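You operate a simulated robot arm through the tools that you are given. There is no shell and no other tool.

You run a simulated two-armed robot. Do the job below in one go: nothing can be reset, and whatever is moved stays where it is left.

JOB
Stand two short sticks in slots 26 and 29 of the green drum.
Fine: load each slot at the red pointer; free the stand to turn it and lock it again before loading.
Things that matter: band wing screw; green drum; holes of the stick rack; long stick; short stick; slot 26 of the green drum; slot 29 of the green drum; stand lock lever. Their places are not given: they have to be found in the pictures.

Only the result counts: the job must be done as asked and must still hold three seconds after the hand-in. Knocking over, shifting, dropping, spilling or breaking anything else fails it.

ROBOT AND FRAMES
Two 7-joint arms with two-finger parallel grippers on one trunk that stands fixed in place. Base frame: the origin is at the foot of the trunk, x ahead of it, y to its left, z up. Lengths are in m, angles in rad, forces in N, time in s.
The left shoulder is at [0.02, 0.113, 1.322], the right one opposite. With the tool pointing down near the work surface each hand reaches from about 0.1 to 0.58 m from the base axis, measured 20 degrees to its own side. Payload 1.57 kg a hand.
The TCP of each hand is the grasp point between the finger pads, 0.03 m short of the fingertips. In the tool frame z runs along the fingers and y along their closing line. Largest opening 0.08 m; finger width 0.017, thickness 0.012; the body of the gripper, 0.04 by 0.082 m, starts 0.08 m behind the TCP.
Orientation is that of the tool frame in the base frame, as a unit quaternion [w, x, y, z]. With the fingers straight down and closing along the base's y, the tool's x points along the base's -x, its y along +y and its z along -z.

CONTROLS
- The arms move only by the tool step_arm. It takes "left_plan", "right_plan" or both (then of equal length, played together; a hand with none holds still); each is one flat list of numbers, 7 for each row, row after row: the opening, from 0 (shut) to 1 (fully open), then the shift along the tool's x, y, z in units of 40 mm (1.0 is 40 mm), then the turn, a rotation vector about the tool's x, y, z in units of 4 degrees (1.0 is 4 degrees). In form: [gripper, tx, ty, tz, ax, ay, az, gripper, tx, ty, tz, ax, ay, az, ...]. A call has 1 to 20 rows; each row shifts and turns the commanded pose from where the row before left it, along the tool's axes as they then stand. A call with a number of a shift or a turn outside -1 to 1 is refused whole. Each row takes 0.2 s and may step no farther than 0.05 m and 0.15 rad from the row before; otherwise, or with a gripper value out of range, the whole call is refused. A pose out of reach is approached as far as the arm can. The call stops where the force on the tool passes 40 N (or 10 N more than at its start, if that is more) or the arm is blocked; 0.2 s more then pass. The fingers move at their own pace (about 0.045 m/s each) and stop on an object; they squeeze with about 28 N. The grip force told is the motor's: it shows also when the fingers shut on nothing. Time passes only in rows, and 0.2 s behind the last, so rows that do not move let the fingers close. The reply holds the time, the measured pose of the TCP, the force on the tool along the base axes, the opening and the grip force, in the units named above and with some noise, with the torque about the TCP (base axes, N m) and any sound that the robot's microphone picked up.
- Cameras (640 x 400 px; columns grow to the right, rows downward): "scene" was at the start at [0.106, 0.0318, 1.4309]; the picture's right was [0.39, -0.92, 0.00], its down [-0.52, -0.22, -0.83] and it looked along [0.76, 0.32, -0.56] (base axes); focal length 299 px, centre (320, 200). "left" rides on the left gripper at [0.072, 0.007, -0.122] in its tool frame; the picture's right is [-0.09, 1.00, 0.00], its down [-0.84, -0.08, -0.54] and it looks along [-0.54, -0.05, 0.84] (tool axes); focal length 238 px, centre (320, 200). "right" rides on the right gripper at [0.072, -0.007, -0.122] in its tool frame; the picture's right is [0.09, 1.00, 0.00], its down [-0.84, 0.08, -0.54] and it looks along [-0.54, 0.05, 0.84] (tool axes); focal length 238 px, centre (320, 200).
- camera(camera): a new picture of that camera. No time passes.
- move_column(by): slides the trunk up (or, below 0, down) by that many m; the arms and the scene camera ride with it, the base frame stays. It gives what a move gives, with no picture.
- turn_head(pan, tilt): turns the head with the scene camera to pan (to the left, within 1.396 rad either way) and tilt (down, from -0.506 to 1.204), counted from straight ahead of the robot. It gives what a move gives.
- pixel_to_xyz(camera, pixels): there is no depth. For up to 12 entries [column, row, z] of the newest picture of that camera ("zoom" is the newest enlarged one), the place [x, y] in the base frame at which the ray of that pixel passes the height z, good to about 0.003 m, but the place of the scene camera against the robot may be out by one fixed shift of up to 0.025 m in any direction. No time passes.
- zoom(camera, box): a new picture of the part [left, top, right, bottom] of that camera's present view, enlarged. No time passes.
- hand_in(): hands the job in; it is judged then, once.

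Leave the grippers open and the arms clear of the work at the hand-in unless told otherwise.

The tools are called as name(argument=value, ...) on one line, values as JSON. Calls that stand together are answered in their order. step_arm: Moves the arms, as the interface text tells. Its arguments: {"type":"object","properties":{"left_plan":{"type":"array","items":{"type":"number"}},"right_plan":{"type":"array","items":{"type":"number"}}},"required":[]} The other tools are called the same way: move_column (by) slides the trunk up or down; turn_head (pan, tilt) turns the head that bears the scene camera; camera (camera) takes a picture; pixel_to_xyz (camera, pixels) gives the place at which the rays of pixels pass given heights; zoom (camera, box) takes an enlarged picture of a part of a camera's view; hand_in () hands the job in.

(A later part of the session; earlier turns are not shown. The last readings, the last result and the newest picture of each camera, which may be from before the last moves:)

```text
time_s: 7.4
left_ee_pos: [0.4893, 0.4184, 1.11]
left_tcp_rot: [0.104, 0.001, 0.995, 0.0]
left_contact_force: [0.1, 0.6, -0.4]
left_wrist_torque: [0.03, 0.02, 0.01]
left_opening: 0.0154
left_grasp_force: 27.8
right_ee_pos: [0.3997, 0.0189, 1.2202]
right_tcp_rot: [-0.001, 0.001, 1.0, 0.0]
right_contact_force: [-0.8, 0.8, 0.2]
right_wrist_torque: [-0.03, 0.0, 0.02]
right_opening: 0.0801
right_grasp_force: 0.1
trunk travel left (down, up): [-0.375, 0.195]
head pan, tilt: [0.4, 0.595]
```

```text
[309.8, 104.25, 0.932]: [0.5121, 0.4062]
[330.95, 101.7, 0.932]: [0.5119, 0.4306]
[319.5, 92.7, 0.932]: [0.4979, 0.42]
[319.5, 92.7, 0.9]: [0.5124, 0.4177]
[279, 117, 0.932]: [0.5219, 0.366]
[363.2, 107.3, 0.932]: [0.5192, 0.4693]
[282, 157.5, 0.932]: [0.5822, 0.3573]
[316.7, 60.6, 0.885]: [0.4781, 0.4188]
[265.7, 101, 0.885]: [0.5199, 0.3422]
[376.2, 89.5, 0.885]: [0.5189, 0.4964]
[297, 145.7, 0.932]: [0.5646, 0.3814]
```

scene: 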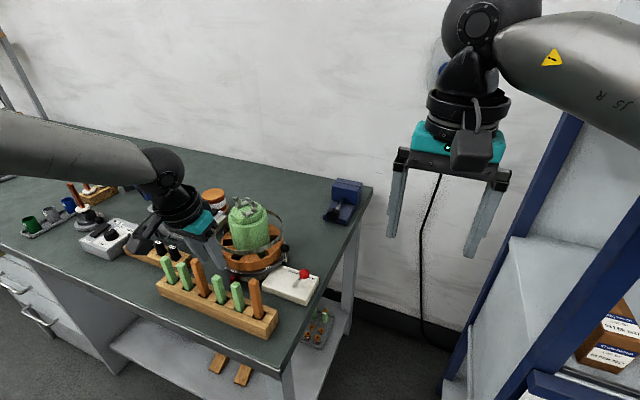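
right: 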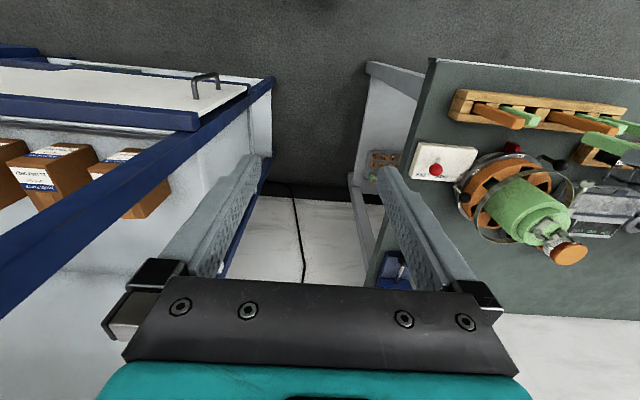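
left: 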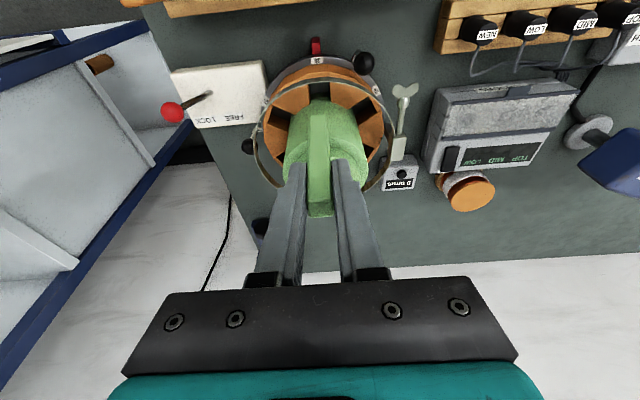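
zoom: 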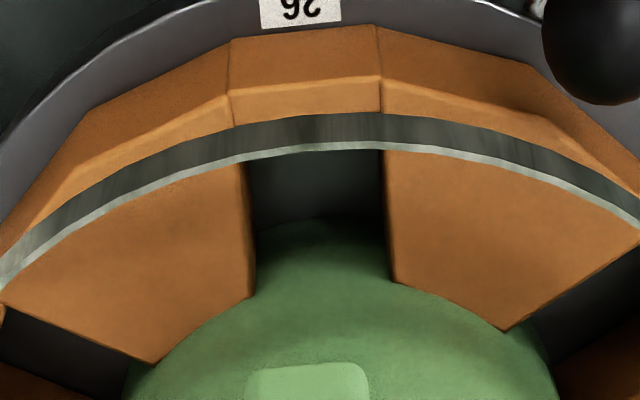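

Slot spans x≈0.483–0.51. Lowering to just above ring top first (80 mm), then checking drift.

step_arm(left_plan=[0, 0.187, 0, 0.98, 0, 0, 0, 0, 0.187, 0, 0.98, 0, 0, 0, 0, 0, 0, 0, 0, 0, 0])

camera(camera="left")

zoom(camera="scene", box=[180, 200, 310, 290])

zoom(camera="right", box=[440, 120, 600, 230])

```text
time_s: 8.2
left_ee_pos: [0.4871, 0.4194, 1.0304]
left_tcp_rot: [0.104, 0.0, 0.995, 0.0]
left_contact_force: [-0.7, 0.5, -0.3]
left_wrist_torque: [0.0, -0.01, -0.02]
left_opening: 0.0152
left_grasp_force: 27.3
right_ee_pos: [0.3998, 0.0181, 1.2212]
right_tcp_rot: [0.0, 0.0, 1.0, 0.0]
right_contact_force: [-0.4, -0.2, -0.8]
right_wrist_torque: [0.0, -0.01, 0.0]
right_opening: 0.0803
right_grasp_force: 0.0
trunk travel left (down, up): [-0.375, 0.195]
head pan, tilt: [0.4, 0.595]
```

```text
taken
```

left: 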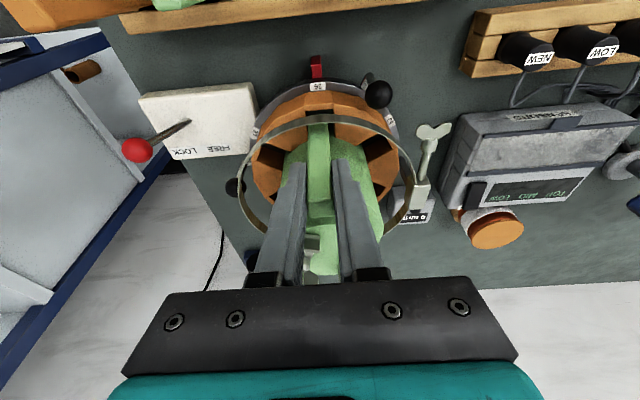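

```text
4.44 times, centred on (245, 245) of scene
```

zoom: 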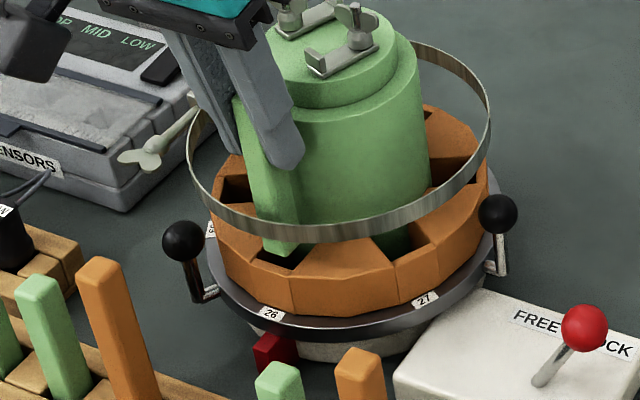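

```text
3.64 times, centred on (520, 175) of right
```

zoom: 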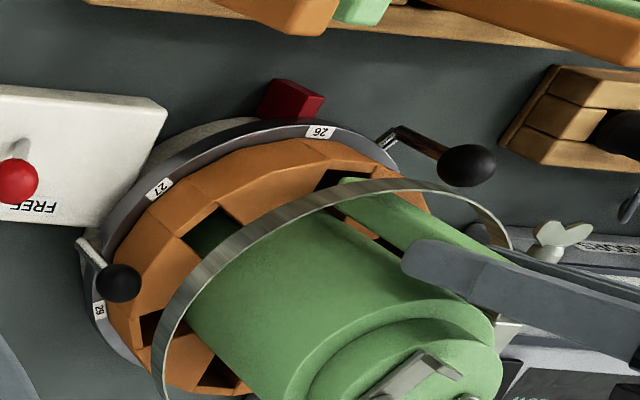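

The stick is just above the slot; zooming to check its bottom end against slot edges.

zoom(camera="left", box=[280, 80, 360, 150])

zoom(camera="right", box=[500, 150, 564, 190])

zoom(camera="scene", box=[215, 240, 263, 270])

```text
5.71 times, centred on (320, 115) of left
```

zoom: 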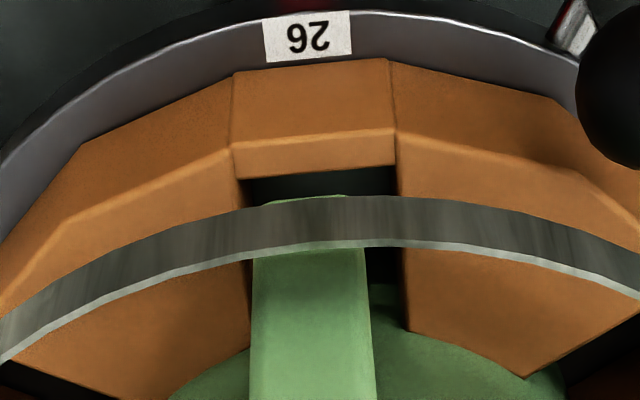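

```text
10.00 times, centred on (532, 170) of right
```

zoom: 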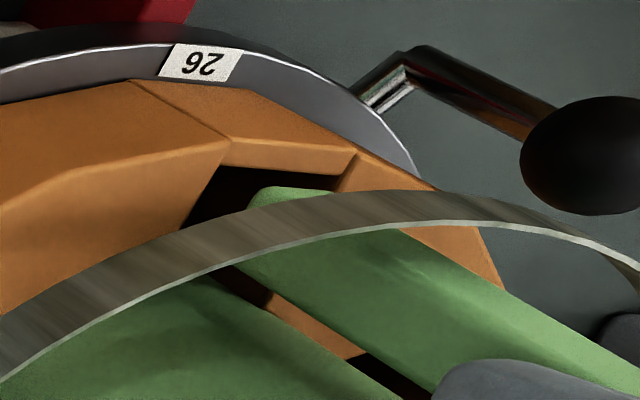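

```text
13.33 times, centred on (239, 255) of scene
```

zoom: 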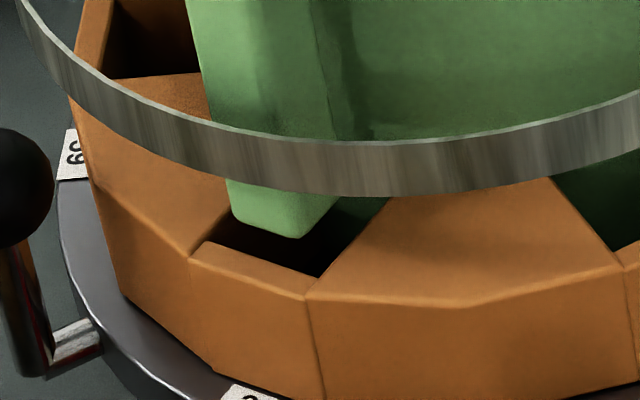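

Stick bottom is ~2.5 mm left of slot centre and has ~4 mm radial gap. Correcting +2.5 mm in y while lowering 50 mm.

step_arm(left_plan=[0, 0, 0.0625, 0, 0, 0, 0, 0, 0.08, 0, 0.3, 0, 0, 0, 0, 0.08, 0, 0.3, 0, 0, 0, 0, 0.08, 0, 0.3, 0, 0, 0, 0, 0.02, 0, 0.3, 0, 0, 0, 0, 0, 0, 0, 0, 0, 0])

zoom(camera="left", box=[280, 100, 400, 190])

zoom(camera="scene", box=[200, 210, 280, 270])

```text
time_s: 9.6
left_ee_pos: [0.4747, 0.4152, 0.9956]
left_tcp_rot: [0.107, -0.001, 0.994, 0.001]
left_contact_force: [10.7, 3.0, 5.7]
left_wrist_torque: [0.16, -0.73, 0.04]
left_opening: 0.0153
left_grasp_force: 28.0
left hand out of reach, approached as far as the arm can: row 3, 4, 5
right_ee_pos: [0.4021, 0.018, 1.2199]
right_tcp_rot: [0.0, 0.0, 1.0, 0.0]
right_contact_force: [0.1, -0.1, 0.6]
right_wrist_torque: [-0.03, 0.0, -0.02]
right_opening: 0.0799
right_grasp_force: 0.1
trunk travel left (down, up): [-0.375, 0.195]
head pan, tilt: [0.4, 0.595]
```

```text
4.44 times, centred on (340, 145) of left
```

zoom: 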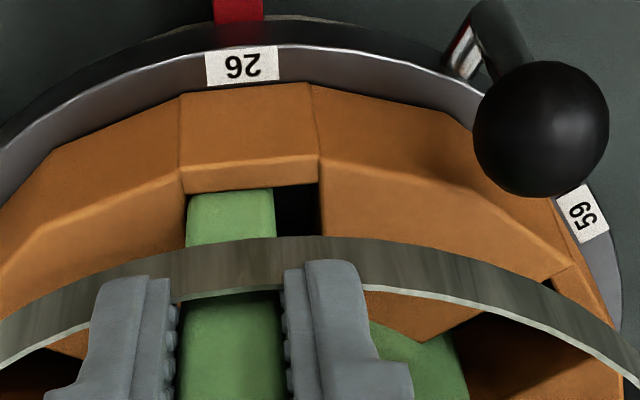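

```text
6.67 times, centred on (240, 240) of scene
```

zoom: 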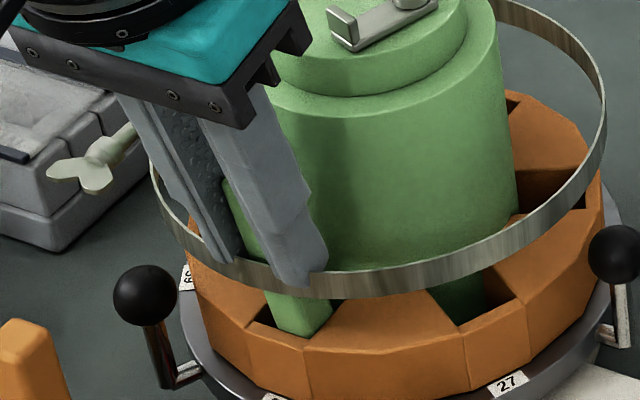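

The arm hit its reach limit (x fell to 0.475, pressing the slot wall). The trunk must be lower for more reach. I'll lift the stick out again by 0.12 m and raise the right hand equally so it keeps its height when the trunk goes down.

step_arm(left_plan=[0, -0.208, 0, -0.978, 0, 0, 0, 0, -0.208, 0, -0.978, 0, 0, 0, 0, -0.208, 0, -0.978, 0, 0, 0, 0, 0, 0, 0, 0, 0, 0], right_plan=[1, 0, 0, -0.98, 0, 0, 0, 1, 0, 0, -0.98, 0, 0, 0, 1, 0, 0, -0.98, 0, 0, 0, 1, 0, 0, 0, 0, 0, 0])

camera(camera="scene")

camera(camera="left")

```text
time_s: 10.6
left_ee_pos: [0.4723, 0.4156, 1.1143]
left_tcp_rot: [0.103, -0.001, 0.995, 0.0]
left_contact_force: [0.0, 0.2, -0.1]
left_wrist_torque: [-0.02, 0.03, -0.02]
left_opening: 0.0151
left_grasp_force: 27.8
right_ee_pos: [0.401, 0.0185, 1.3375]
right_tcp_rot: [0.0, 0.0, 1.0, 0.0]
right_contact_force: [-0.8, -0.1, -0.2]
right_wrist_torque: [0.03, -0.02, -0.03]
right_opening: 0.0799
right_grasp_force: 0.0
trunk travel left (down, up): [-0.375, 0.195]
head pan, tilt: [0.4, 0.595]
```

```text
taken
```

scene: 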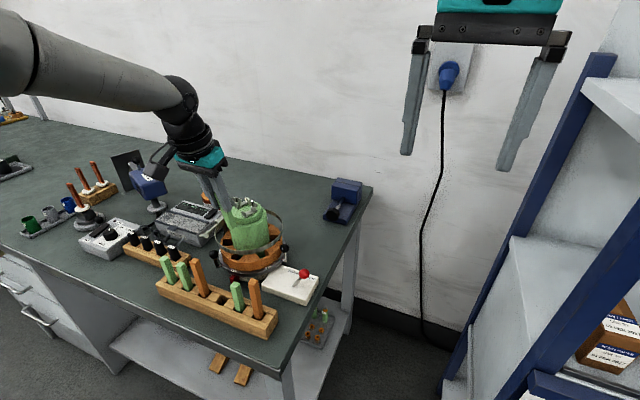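

```text
taken
```

left: 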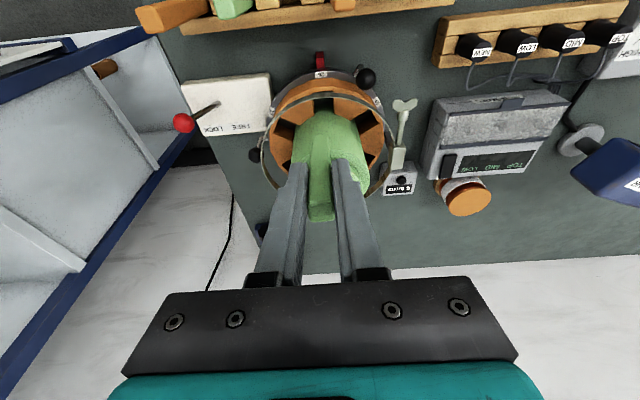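

The hand is now at x=0.472. I'll raise 0.08 more, go back to x≈0.491, then lower the trunk by 0.12.

step_arm(left_plan=[0, -0.434, 0.044, -0.93, 0, 0, 0, 0, -0.434, 0.044, -0.93, 0, 0, 0, 0, 0, 0, 0, 0, 0, 0])

move_column(by=-0.12)

camera(camera="left")

camera(camera="scene")

camera(camera="right")

```text
time_s: 11.4
left_ee_pos: [0.4922, 0.4167, 1.1931]
left_tcp_rot: [0.104, -0.001, 0.995, 0.0]
left_contact_force: [0.2, -0.4, 0.2]
left_wrist_torque: [0.0, 0.05, -0.01]
left_opening: 0.0154
left_grasp_force: 28.0
right_ee_pos: [0.3989, 0.0176, 1.3375]
right_tcp_rot: [0.001, 0.0, 1.0, 0.0]
right_contact_force: [0.3, -0.3, 0.5]
right_wrist_torque: [-0.03, 0.01, 0.01]
right_opening: 0.0799
right_grasp_force: 0.1
trunk travel left (down, up): [-0.375, 0.195]
head pan, tilt: [0.4, 0.595]
```

```text
time_s: 12.9
left_ee_pos: [0.49, 0.4146, 1.0749]
left_tcp_rot: [0.105, 0.001, 0.994, -0.001]
left_contact_force: [-5.1, -3.3, 12.4]
left_wrist_torque: [-0.08, -0.21, -0.07]
left_opening: 0.0155
left_grasp_force: 28.0
right_ee_pos: [0.397, 0.0154, 1.2173]
right_tcp_rot: [0.0, 0.0, 1.0, 0.001]
right_contact_force: [0.9, -0.1, 0.4]
right_wrist_torque: [-0.01, 0.0, 0.04]
right_opening: 0.0801
right_grasp_force: 0.0
trunk travel left (down, up): [-0.255, 0.315]
head pan, tilt: [0.4, 0.595]
```

```text
taken
```

left: 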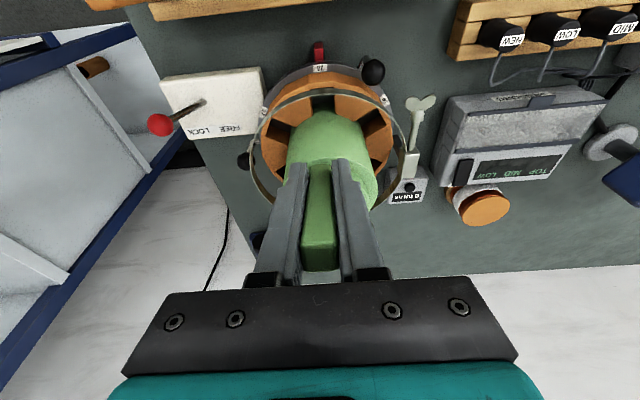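

```text
taken
```

scene: 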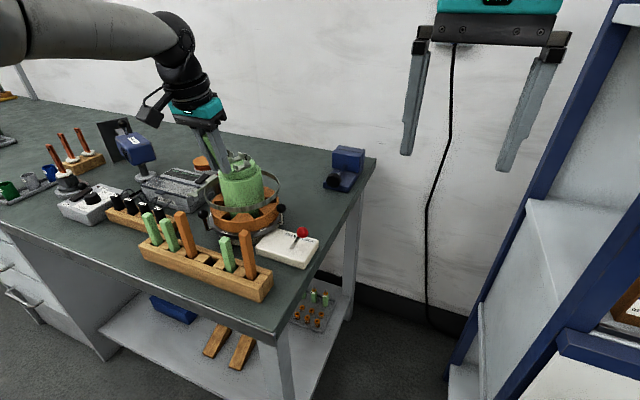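

```text
taken
```

right: 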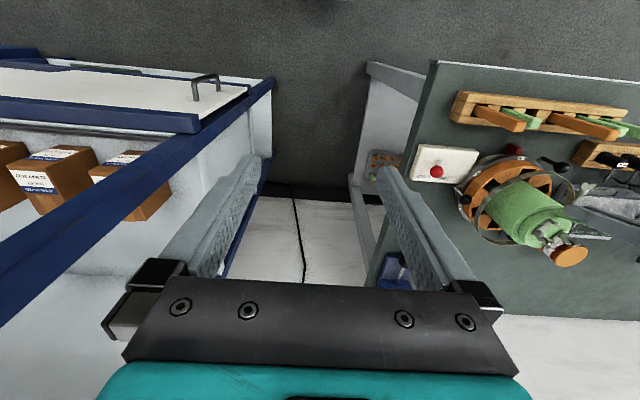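

The left hand feels 12 N upward: the stick now touches something and has shifted in the grip (its top is at (320,270)). Zooming to look.

zoom(camera="left", box=[250, 60, 410, 290])

zoom(camera="scene", box=[170, 90, 310, 240])

zoom(camera="right", box=[440, 120, 640, 270])

```text
1.74 times, centred on (330, 175) of left
```

zoom: 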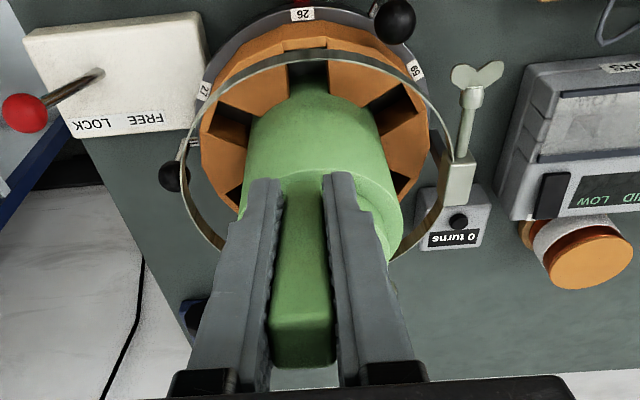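

```text
2.67 times, centred on (240, 165) of scene
```

zoom: 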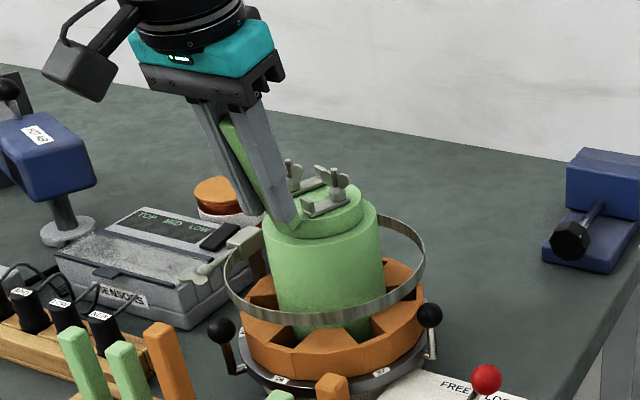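

```text
2.67 times, centred on (540, 195) of right
```

zoom: 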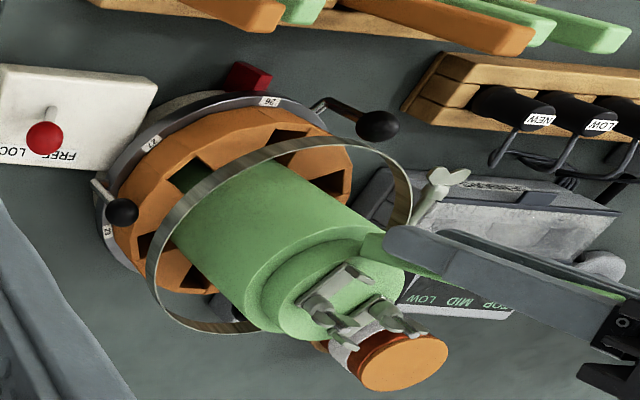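

The stick had rotated in the grip and its lower end landed on the drum's shoulder, so it slid up in the fingers. I'll lift straight up 0.06 m and look at how it sits.

step_arm(left_plan=[0, -0.156, 0, -0.733, 0, 0, 0, 0, -0.156, 0, -0.733, 0, 0, 0, 0, 0, 0, 0, 0, 0, 0])

camera(camera="left")

zoom(camera="scene", box=[170, 60, 310, 200])

zoom(camera="right", box=[440, 120, 640, 270])

```text
time_s: 13.7
left_ee_pos: [0.4899, 0.4168, 1.1334]
left_tcp_rot: [0.103, 0.0, 0.995, 0.001]
left_contact_force: [0.1, -0.7, -0.5]
left_wrist_torque: [0.05, 0.01, -0.01]
left_opening: 0.0154
left_grasp_force: 27.8
right_ee_pos: [0.3991, 0.017, 1.2195]
right_tcp_rot: [0.0, 0.0, 1.0, 0.0]
right_contact_force: [-0.1, -0.6, -0.2]
right_wrist_torque: [0.02, 0.0, -0.04]
right_opening: 0.0799
right_grasp_force: 0.0
trunk travel left (down, up): [-0.255, 0.315]
head pan, tilt: [0.4, 0.595]
```

```text
taken
```

left: 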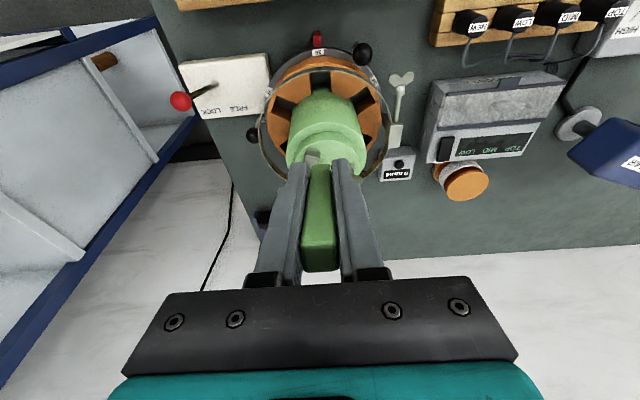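

```text
2.86 times, centred on (240, 130) of scene
```

zoom: 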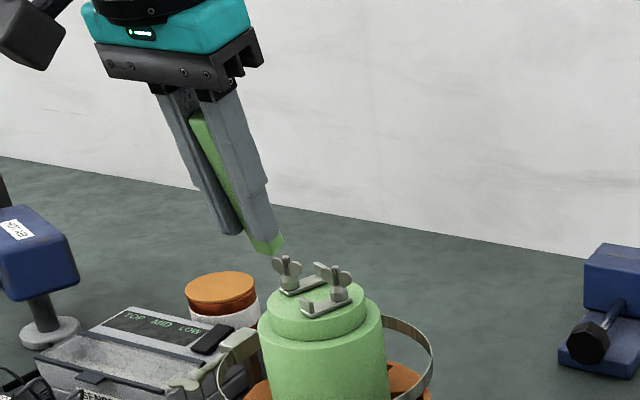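

```text
2.67 times, centred on (540, 195) of right
```

zoom: 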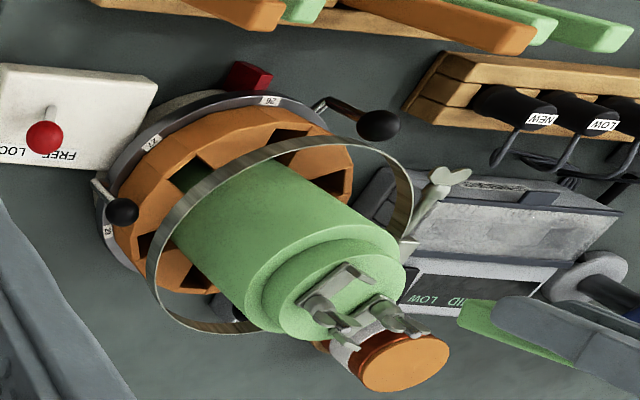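

The stick now protrudes only ~14 mm beyond the fingertips and leans ~19° from vertical. I'll take it back over its empty rack hole, rotate the hand so the stick is upright, and set it back for a fresh grasp.

step_arm(left_plan=[0, 0.803, -0.208, -0.171, 0, 0, 0, 0, 0.803, -0.208, -0.171, 0, 0, 0, 0, 0.803, -0.208, -0.171, 0, 0, 0, 0, 0, 0, 0, 0, 0.95, 0, 0, 0, 0, 0, 0, 0.95, 0, 0, 0, 0, 0, 0, 0.95, 0, 0, 0, 0, 0, 0, 0.95, 0, 0, 0, 0, 0, 0, 0.95, 0, 0, 0, 0, 0, 0, 0, 0])

camera(camera="left")

camera(camera="scene")

zoom(camera="right", box=[440, 60, 640, 210])

zoom(camera="scene", box=[120, 100, 300, 300])

```text
time_s: 15.7
left_ee_pos: [0.3942, 0.3917, 1.1326]
left_tcp_rot: [-0.062, 0.001, 0.998, 0.0]
left_contact_force: [-0.4, 0.3, -0.4]
left_wrist_torque: [0.01, -0.01, -0.01]
left_opening: 0.0151
left_grasp_force: 28.0
right_ee_pos: [0.3995, 0.0173, 1.2178]
right_tcp_rot: [0.0, 0.0, 1.0, 0.0]
right_contact_force: [-0.2, -0.7, -0.2]
right_wrist_torque: [-0.05, 0.04, 0.0]
right_opening: 0.08
right_grasp_force: 0.0
trunk travel left (down, up): [-0.255, 0.315]
head pan, tilt: [0.4, 0.595]
```

```text
taken
```

left: 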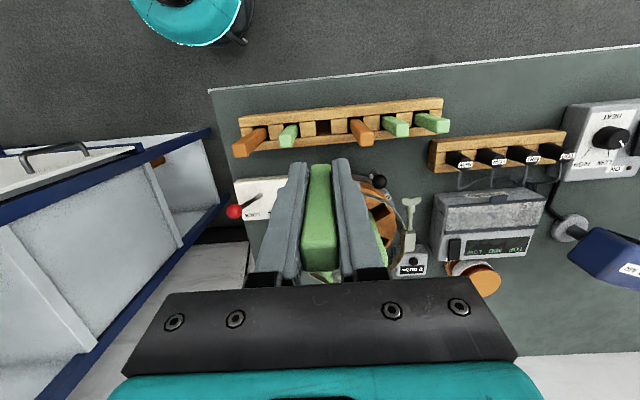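

```text
taken
```

scene: 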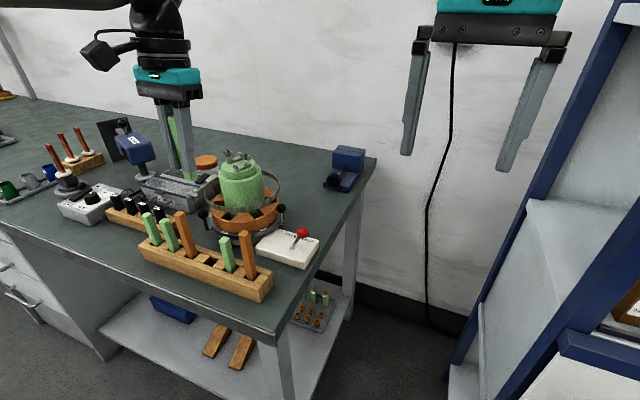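

```text
2.67 times, centred on (540, 135) of right
```

zoom: 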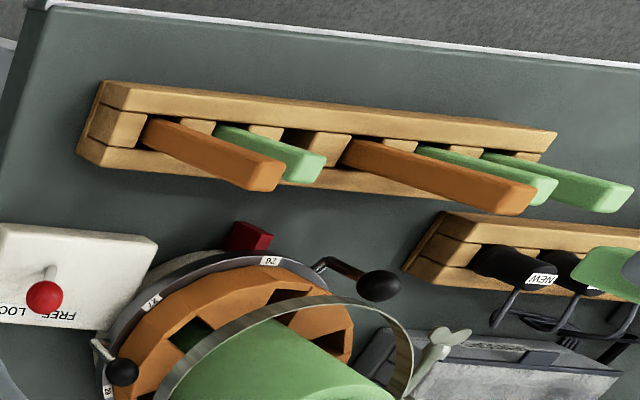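

```text
2.00 times, centred on (210, 200) of scene
```

zoom: 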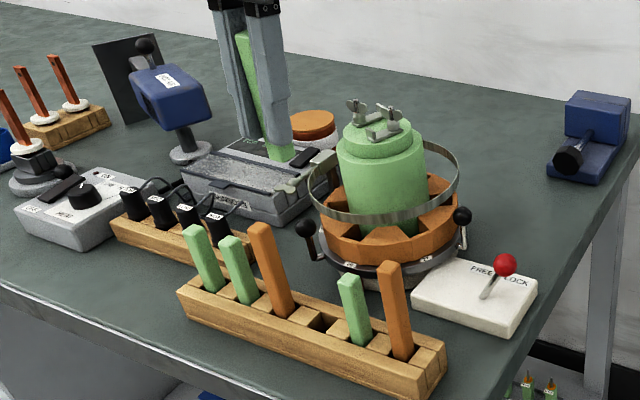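

The stick looks upright now. Measuring the empty hole near left-view (323,128).

zoom(camera="left", box=[280, 95, 376, 165])

```text
5.71 times, centred on (328, 130) of left
```

zoom: 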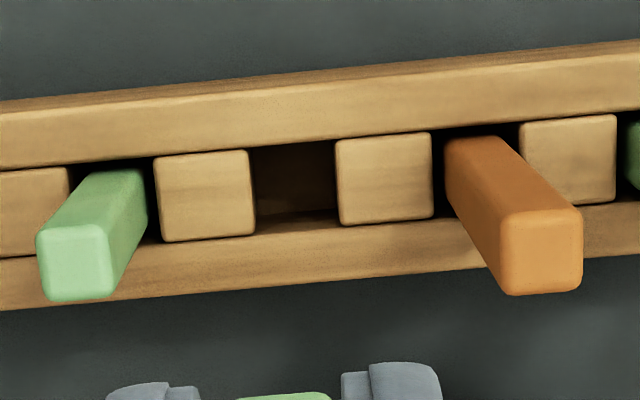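

Querying the hole corners at rack-top height 0.893.

pixel_to_xyz(camera="left", pixels=[[323.6, 127, 0.893], [316.3, 128, 0.893], [331, 126, 0.893], [323.6, 120.5, 0.893], [323.6, 133.5, 0.893], [277, 137, 0.97], [366, 137, 0.97]])

```text
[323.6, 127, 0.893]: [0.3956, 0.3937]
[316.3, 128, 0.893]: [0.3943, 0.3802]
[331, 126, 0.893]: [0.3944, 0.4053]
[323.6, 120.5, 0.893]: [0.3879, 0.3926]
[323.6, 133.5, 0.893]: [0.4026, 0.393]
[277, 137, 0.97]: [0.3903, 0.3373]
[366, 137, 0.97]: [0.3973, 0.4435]
```

Checking where the stick's lower edge (left-view (320,165)) is.

pixel_to_xyz(camera="left", pixels=[[320, 165, 1.1], [320, 165, 1.09], [320, 165, 1.08], [320, 165, 1.07], [308, 165, 1.085], [331, 165, 1.085]])

zoom(camera="left", box=[260, 140, 400, 290])

```text
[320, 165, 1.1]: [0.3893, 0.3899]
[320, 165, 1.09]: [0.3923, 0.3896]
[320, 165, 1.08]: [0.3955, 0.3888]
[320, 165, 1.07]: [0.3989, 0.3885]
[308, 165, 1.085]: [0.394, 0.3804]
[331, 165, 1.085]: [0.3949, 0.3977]
```

```text
2.67 times, centred on (330, 215) of left
```

zoom: 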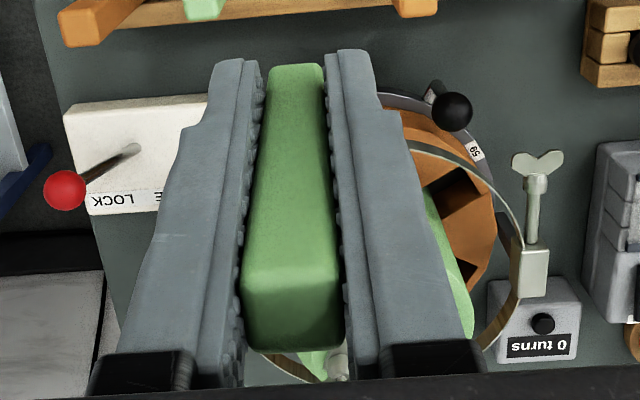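

Stick bottom centre ≈ (0.400, 0.391). Lowering to ~30 mm above the rack hole, aligned with it.

step_arm(left_plan=[0, -0.076, 0, 0.81, 0, 0, 0, 0, -0.076, 0, 0.81, 0, 0, 0, 0, -0.076, 0, 0.81, 0, 0, 0, 0, -0.076, 0, 0.81, 0, 0, 0, 0, -0.076, 0, 0.81, 0, 0, 0, 0, 0, 0, 0, 0, 0, 0])

camera(camera="left")

zoom(camera="left", box=[260, 110, 400, 290])

zoom(camera="scene", box=[130, 150, 300, 310])

zoom(camera="right", box=[440, 60, 640, 210])

```text
time_s: 17.1
left_ee_pos: [0.3861, 0.3955, 0.9699]
left_tcp_rot: [-0.06, 0.0, 0.998, 0.0]
left_contact_force: [-0.2, 0.5, -0.9]
left_wrist_torque: [0.0, 0.02, -0.01]
left_opening: 0.0152
left_grasp_force: 28.1
right_ee_pos: [0.3989, 0.0168, 1.2184]
right_tcp_rot: [0.0, 0.0, 1.0, 0.001]
right_contact_force: [0.1, -0.1, 0.2]
right_wrist_torque: [0.02, 0.01, -0.02]
right_opening: 0.0802
right_grasp_force: 0.2
trunk travel left (down, up): [-0.255, 0.315]
head pan, tilt: [0.4, 0.595]
```

```text
taken
```

left: 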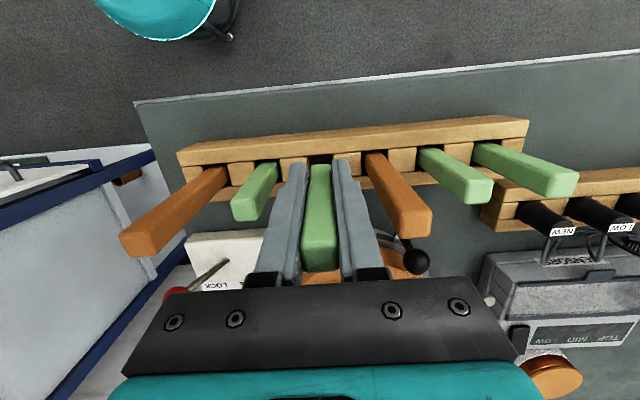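

```text
2.22 times, centred on (330, 200) of left
```

zoom: 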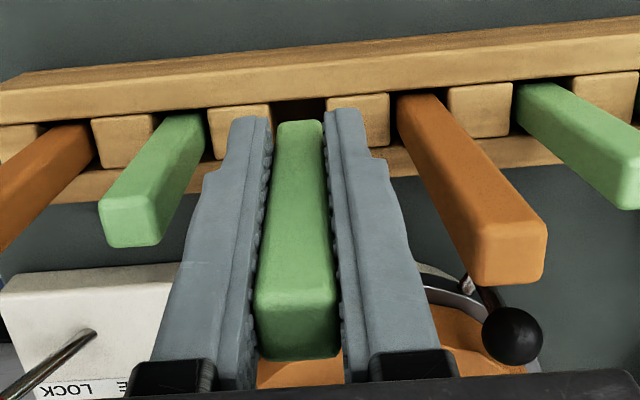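

```text
2.50 times, centred on (215, 230) of scene
```

zoom: 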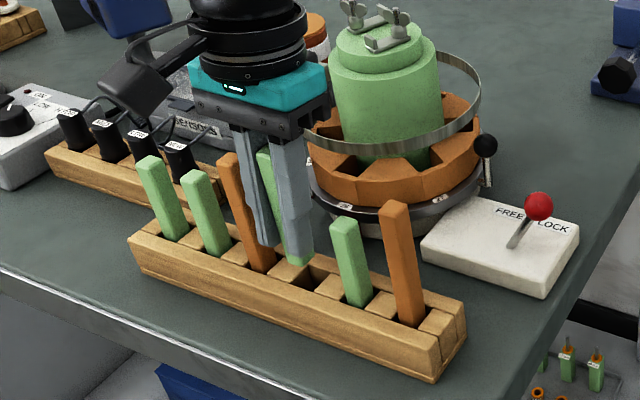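

```text
2.67 times, centred on (540, 135) of right
```

zoom: 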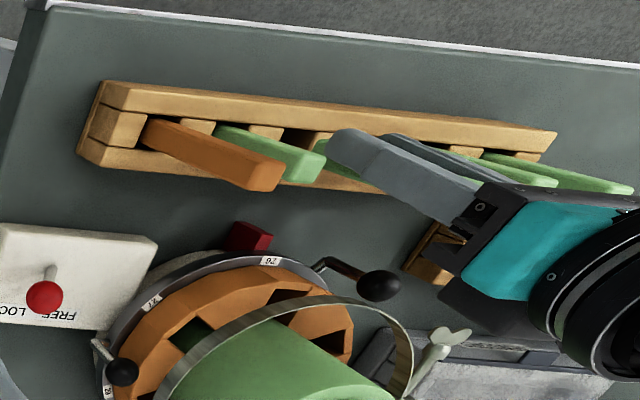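

Correcting +3.5 mm x, −2.5 mm y and lowering 35 mm toward the hole.

step_arm(left_plan=[0, -0.1, -0.0625, 0, 0, 0, 0, 0, -0.1, 0, 0.45, 0, 0, 0, 0, -0.05, 0, 0.4, 0, 0, 0, 0, 0, 0, 0, 0, 0, 0])

zoom(camera="left", box=[260, 110, 400, 290])

zoom(camera="scene", box=[190, 220, 260, 280])

zoom(camera="right", box=[500, 80, 600, 150])

```text
time_s: 18.1
left_ee_pos: [0.3955, 0.3884, 0.9383]
left_tcp_rot: [-0.058, 0.001, 0.998, 0.0]
left_contact_force: [0.2, -3.1, 21.5]
left_wrist_torque: [-0.21, -0.16, 0.01]
left_opening: 0.0154
left_grasp_force: 28.5
right_ee_pos: [0.3984, 0.0159, 1.2185]
right_tcp_rot: [0.001, 0.0, 1.0, 0.001]
right_contact_force: [0.6, 0.5, -0.5]
right_wrist_torque: [0.01, -0.02, 0.01]
right_opening: 0.08
right_grasp_force: 0.0
trunk travel left (down, up): [-0.255, 0.315]
head pan, tilt: [0.4, 0.595]
```

```text
2.22 times, centred on (330, 200) of left
```

zoom: 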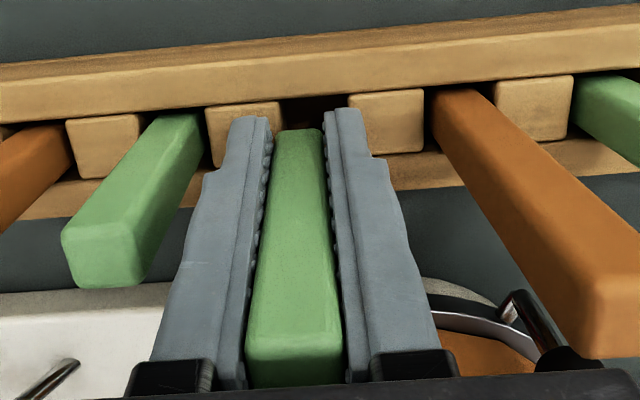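

```text
6.67 times, centred on (225, 250) of scene
```

zoom: 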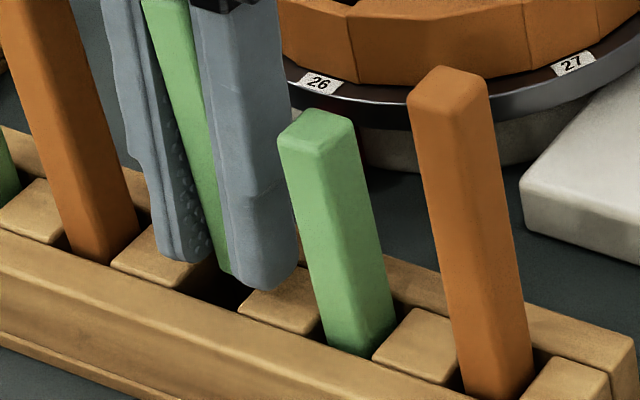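

```text
5.71 times, centred on (550, 115) of right
```

zoom: 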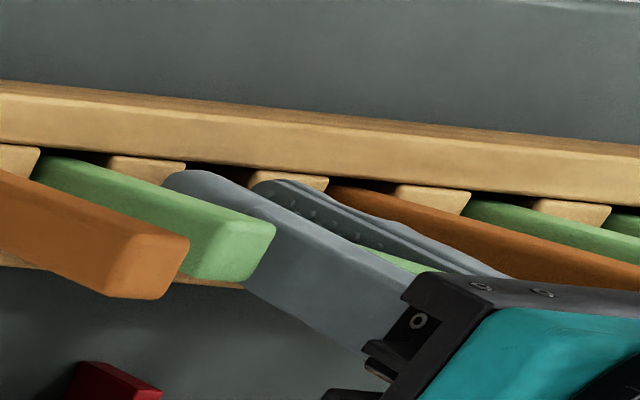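

The stick's lower end is touching rack wood (21 N up): it is ~5 mm too far −y and ~7 mm too far +x. Lifting 12 mm and shifting, then look again.

step_arm(left_plan=[0, 0.037, 0, -0.3, 0, 0, 0, 0, 0.186, 0.125, 0.023, 0, 0, 0, 0, 0, 0, 0, 0, 0, 0])

camera(camera="left")

zoom(camera="left", box=[260, 110, 400, 290])

zoom(camera="scene", box=[190, 180, 290, 280])

```text
time_s: 18.9
left_ee_pos: [0.3865, 0.3952, 0.9463]
left_tcp_rot: [-0.062, 0.0, 0.998, -0.001]
left_contact_force: [0.4, -0.1, -0.5]
left_wrist_torque: [0.01, 0.02, 0.02]
left_opening: 0.0154
left_grasp_force: 28.4
right_ee_pos: [0.3984, 0.0174, 1.2175]
right_tcp_rot: [0.0, 0.0, 1.0, 0.0]
right_contact_force: [0.3, -0.3, -0.7]
right_wrist_torque: [0.01, 0.0, 0.0]
right_opening: 0.0801
right_grasp_force: 0.0
trunk travel left (down, up): [-0.255, 0.315]
head pan, tilt: [0.4, 0.595]
```

```text
taken
```

left: 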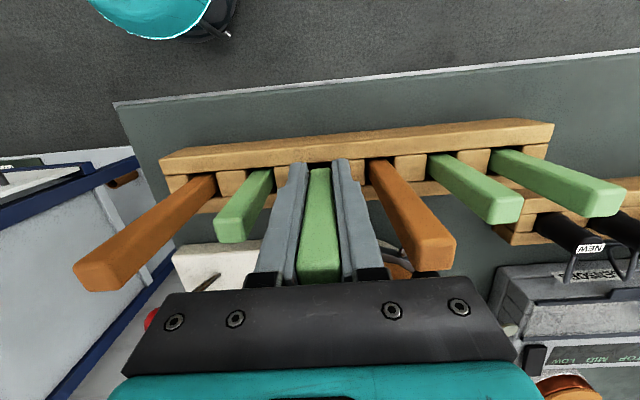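

```text
2.22 times, centred on (330, 200) of left
```

zoom: 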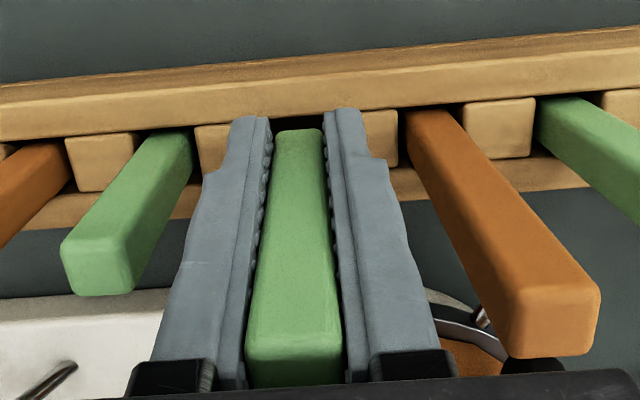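

```text
4.00 times, centred on (240, 230) of scene
```

zoom: 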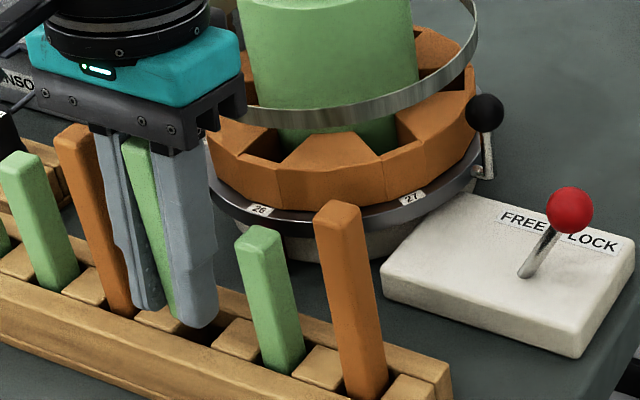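

The stick end is now about flush with the fingertips. I'll compute where its bottom edge is relative to the hole (hole centre ≈(0.395,0.393)).

pixel_to_xyz(camera="left", pixels=[[320.5, 168.5, 0.915], [320.5, 168.5, 0.92], [308, 157, 0.893], [320, 155.5, 0.893], [276, 172, 0.893], [254.5, 175, 0.893], [374, 162, 0.893], [398, 159, 0.893]])

zoom(camera="left", box=[230, 140, 420, 220])

```text
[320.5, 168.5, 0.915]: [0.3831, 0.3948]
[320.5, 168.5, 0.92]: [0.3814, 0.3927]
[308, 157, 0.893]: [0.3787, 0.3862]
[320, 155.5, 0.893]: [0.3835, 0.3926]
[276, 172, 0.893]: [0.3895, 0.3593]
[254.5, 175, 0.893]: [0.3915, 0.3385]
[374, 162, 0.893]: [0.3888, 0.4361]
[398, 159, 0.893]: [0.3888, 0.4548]
```

```text
3.37 times, centred on (325, 180) of left
```

zoom: 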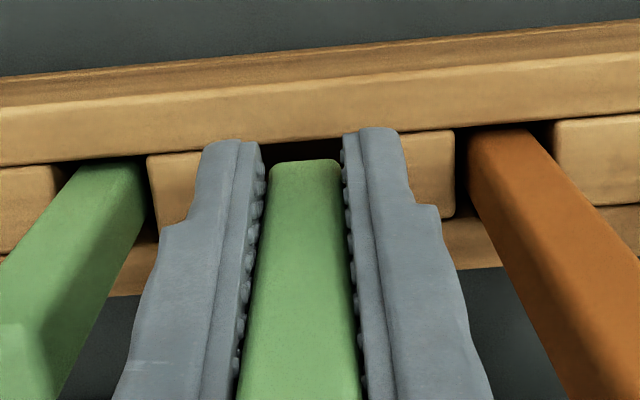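

Stick is centred on the hole in y; checking hole extent in x (rows ≈163 to 187 at column 319).

pixel_to_xyz(camera="left", pixels=[[319, 162.8, 0.893], [319, 186.8, 0.893], [304.5, 175, 0.893], [334.2, 175, 0.893], [320.5, 168.5, 0.915]])

```text
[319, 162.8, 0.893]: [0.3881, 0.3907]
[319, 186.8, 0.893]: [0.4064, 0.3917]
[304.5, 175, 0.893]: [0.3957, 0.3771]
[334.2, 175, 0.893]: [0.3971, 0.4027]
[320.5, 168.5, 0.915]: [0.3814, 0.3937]
```

Shifting +6.6 mm x, −2 mm y, and lowering 12 mm.

step_arm(left_plan=[0, -0.164, -0.05, -0.02, 0, 0, 0, 0, -0.037, 0, 0.3, 0, 0, 0, 0, 0, 0, 0, 0, 0, 0])

camera(camera="left")

zoom(camera="left", box=[230, 140, 420, 220])

zoom(camera="scene", box=[190, 220, 260, 280])

```text
time_s: 19.7
left_ee_pos: [0.394, 0.3918, 0.9372]
left_tcp_rot: [-0.06, 0.0, 0.998, 0.001]
left_contact_force: [-3.8, 3.8, 17.0]
left_wrist_torque: [0.09, -0.07, 0.03]
left_opening: 0.0157
left_grasp_force: 27.9
right_ee_pos: [0.3969, 0.0172, 1.2182]
right_tcp_rot: [0.001, 0.0, 1.0, 0.0]
right_contact_force: [-0.4, -1.0, 0.4]
right_wrist_torque: [-0.01, 0.02, -0.01]
right_opening: 0.0799
right_grasp_force: 0.0
trunk travel left (down, up): [-0.255, 0.315]
head pan, tilt: [0.4, 0.595]
```

```text
taken
```

left: 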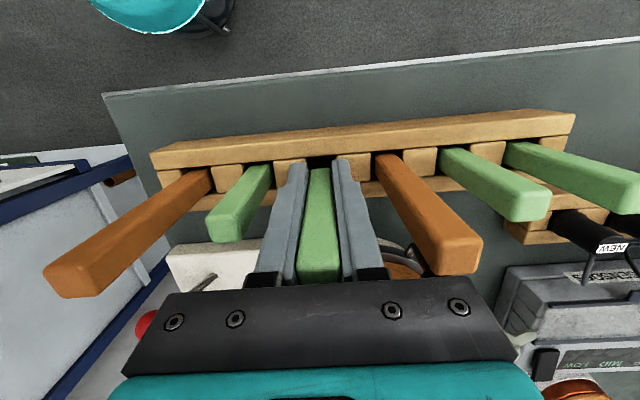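

```text
3.37 times, centred on (325, 180) of left
```

zoom: 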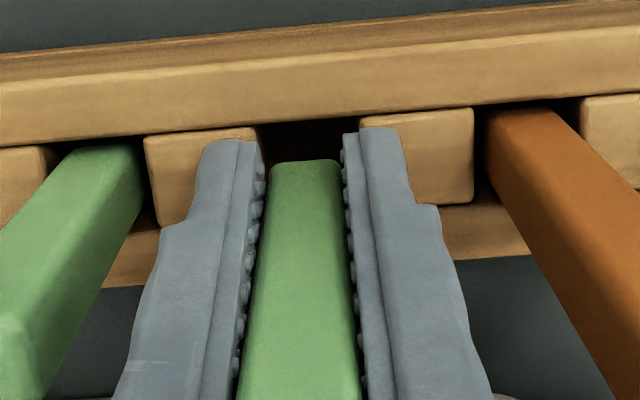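

```text
6.67 times, centred on (225, 250) of scene
```

zoom: 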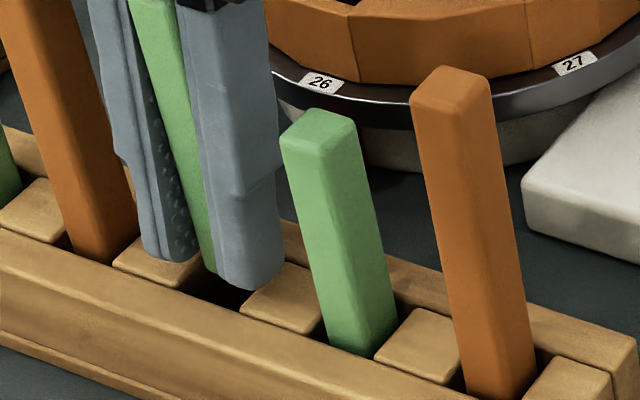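

The fingertips themselves are resting on the rack blocks (rack top is really ≈0.907). The stick must go ~4.7 mm back (−x). Lifting 4 mm and shifting.

step_arm(left_plan=[0, 0.012, 0, -0.1, 0, 0, 0, 0, 0.117, 0.02, 0.014, 0, 0, 0, 0, 0, 0, 0, 0, 0, 0])

camera(camera="left")

zoom(camera="left", box=[230, 140, 420, 220])

zoom(camera="scene", box=[190, 220, 260, 280])

```text
time_s: 20.5
left_ee_pos: [0.3885, 0.3935, 0.9377]
left_tcp_rot: [-0.06, 0.0, 0.998, -0.001]
left_contact_force: [0.0, -0.1, 0.5]
left_wrist_torque: [-0.01, 0.0, -0.02]
left_opening: 0.0155
left_grasp_force: 27.5
right_ee_pos: [0.3985, 0.0179, 1.2169]
right_tcp_rot: [0.0, -0.001, 1.0, -0.001]
right_contact_force: [0.0, -0.3, 0.1]
right_wrist_torque: [-0.03, 0.04, -0.01]
right_opening: 0.08
right_grasp_force: 0.1
trunk travel left (down, up): [-0.255, 0.315]
head pan, tilt: [0.4, 0.595]
```

```text
taken
```

left: 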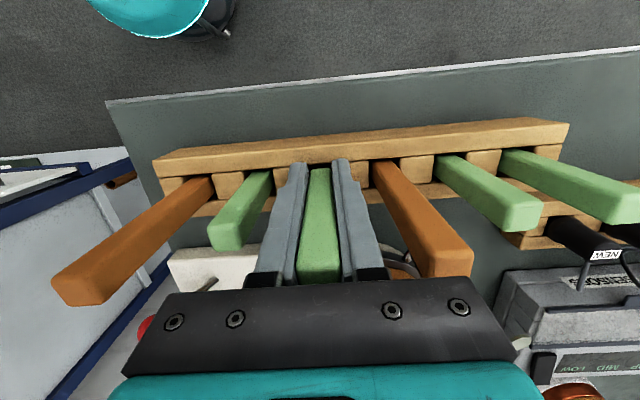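

```text
3.37 times, centred on (325, 180) of left
```

zoom: 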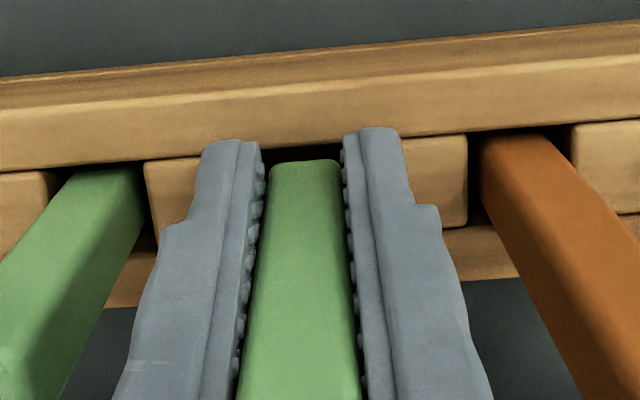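

```text
6.67 times, centred on (225, 250) of scene
```

zoom: 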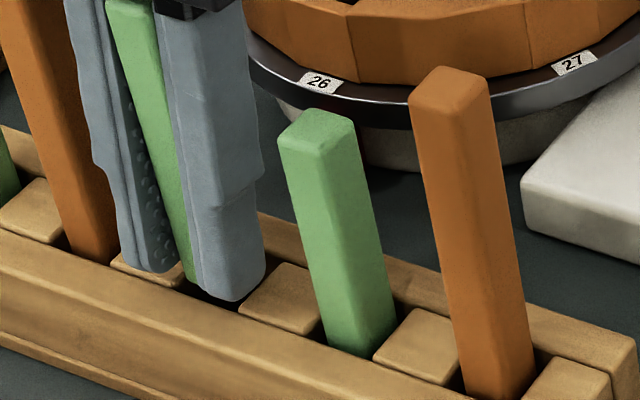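

The stick end is now well within the hole outline. Releasing gently (opening ≈22 mm) to let it drop in the hole.

step_arm(left_plan=[0.27, 0, 0, 0, 0, 0, 0, 0.27, 0, 0, 0, 0, 0, 0, 0.27, 0, 0, 0, 0, 0, 0])

camera(camera="left")

zoom(camera="scene", box=[170, 180, 280, 290])

```text
time_s: 21.3
left_ee_pos: [0.389, 0.3948, 0.9392]
left_tcp_rot: [-0.061, 0.0, 0.998, 0.0]
left_contact_force: [-0.7, 0.9, 0.9]
left_wrist_torque: [0.04, 0.0, 0.01]
left_opening: 0.0214
left_grasp_force: 0.0
right_ee_pos: [0.3976, 0.0178, 1.2182]
right_tcp_rot: [0.0, 0.0, 1.0, 0.0]
right_contact_force: [-0.3, 0.0, 0.3]
right_wrist_torque: [0.0, 0.0, -0.01]
right_opening: 0.08
right_grasp_force: 0.0
trunk travel left (down, up): [-0.255, 0.315]
head pan, tilt: [0.4, 0.595]
```

```text
taken
```

left: 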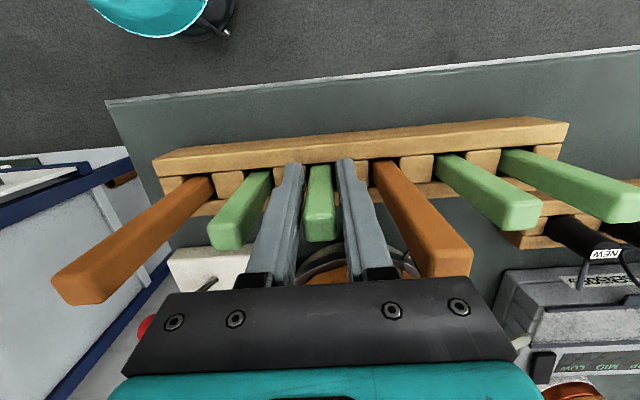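

```text
3.64 times, centred on (225, 235) of scene
```

zoom: 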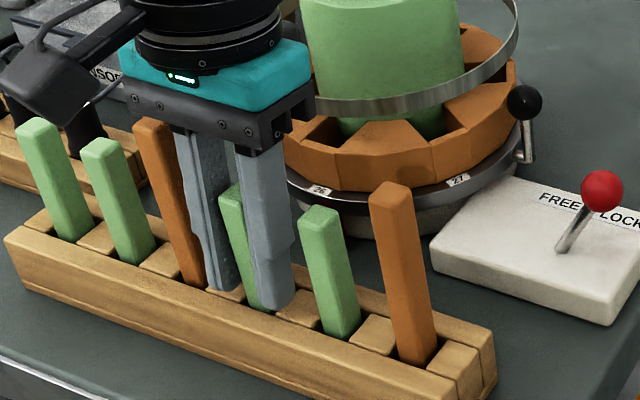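

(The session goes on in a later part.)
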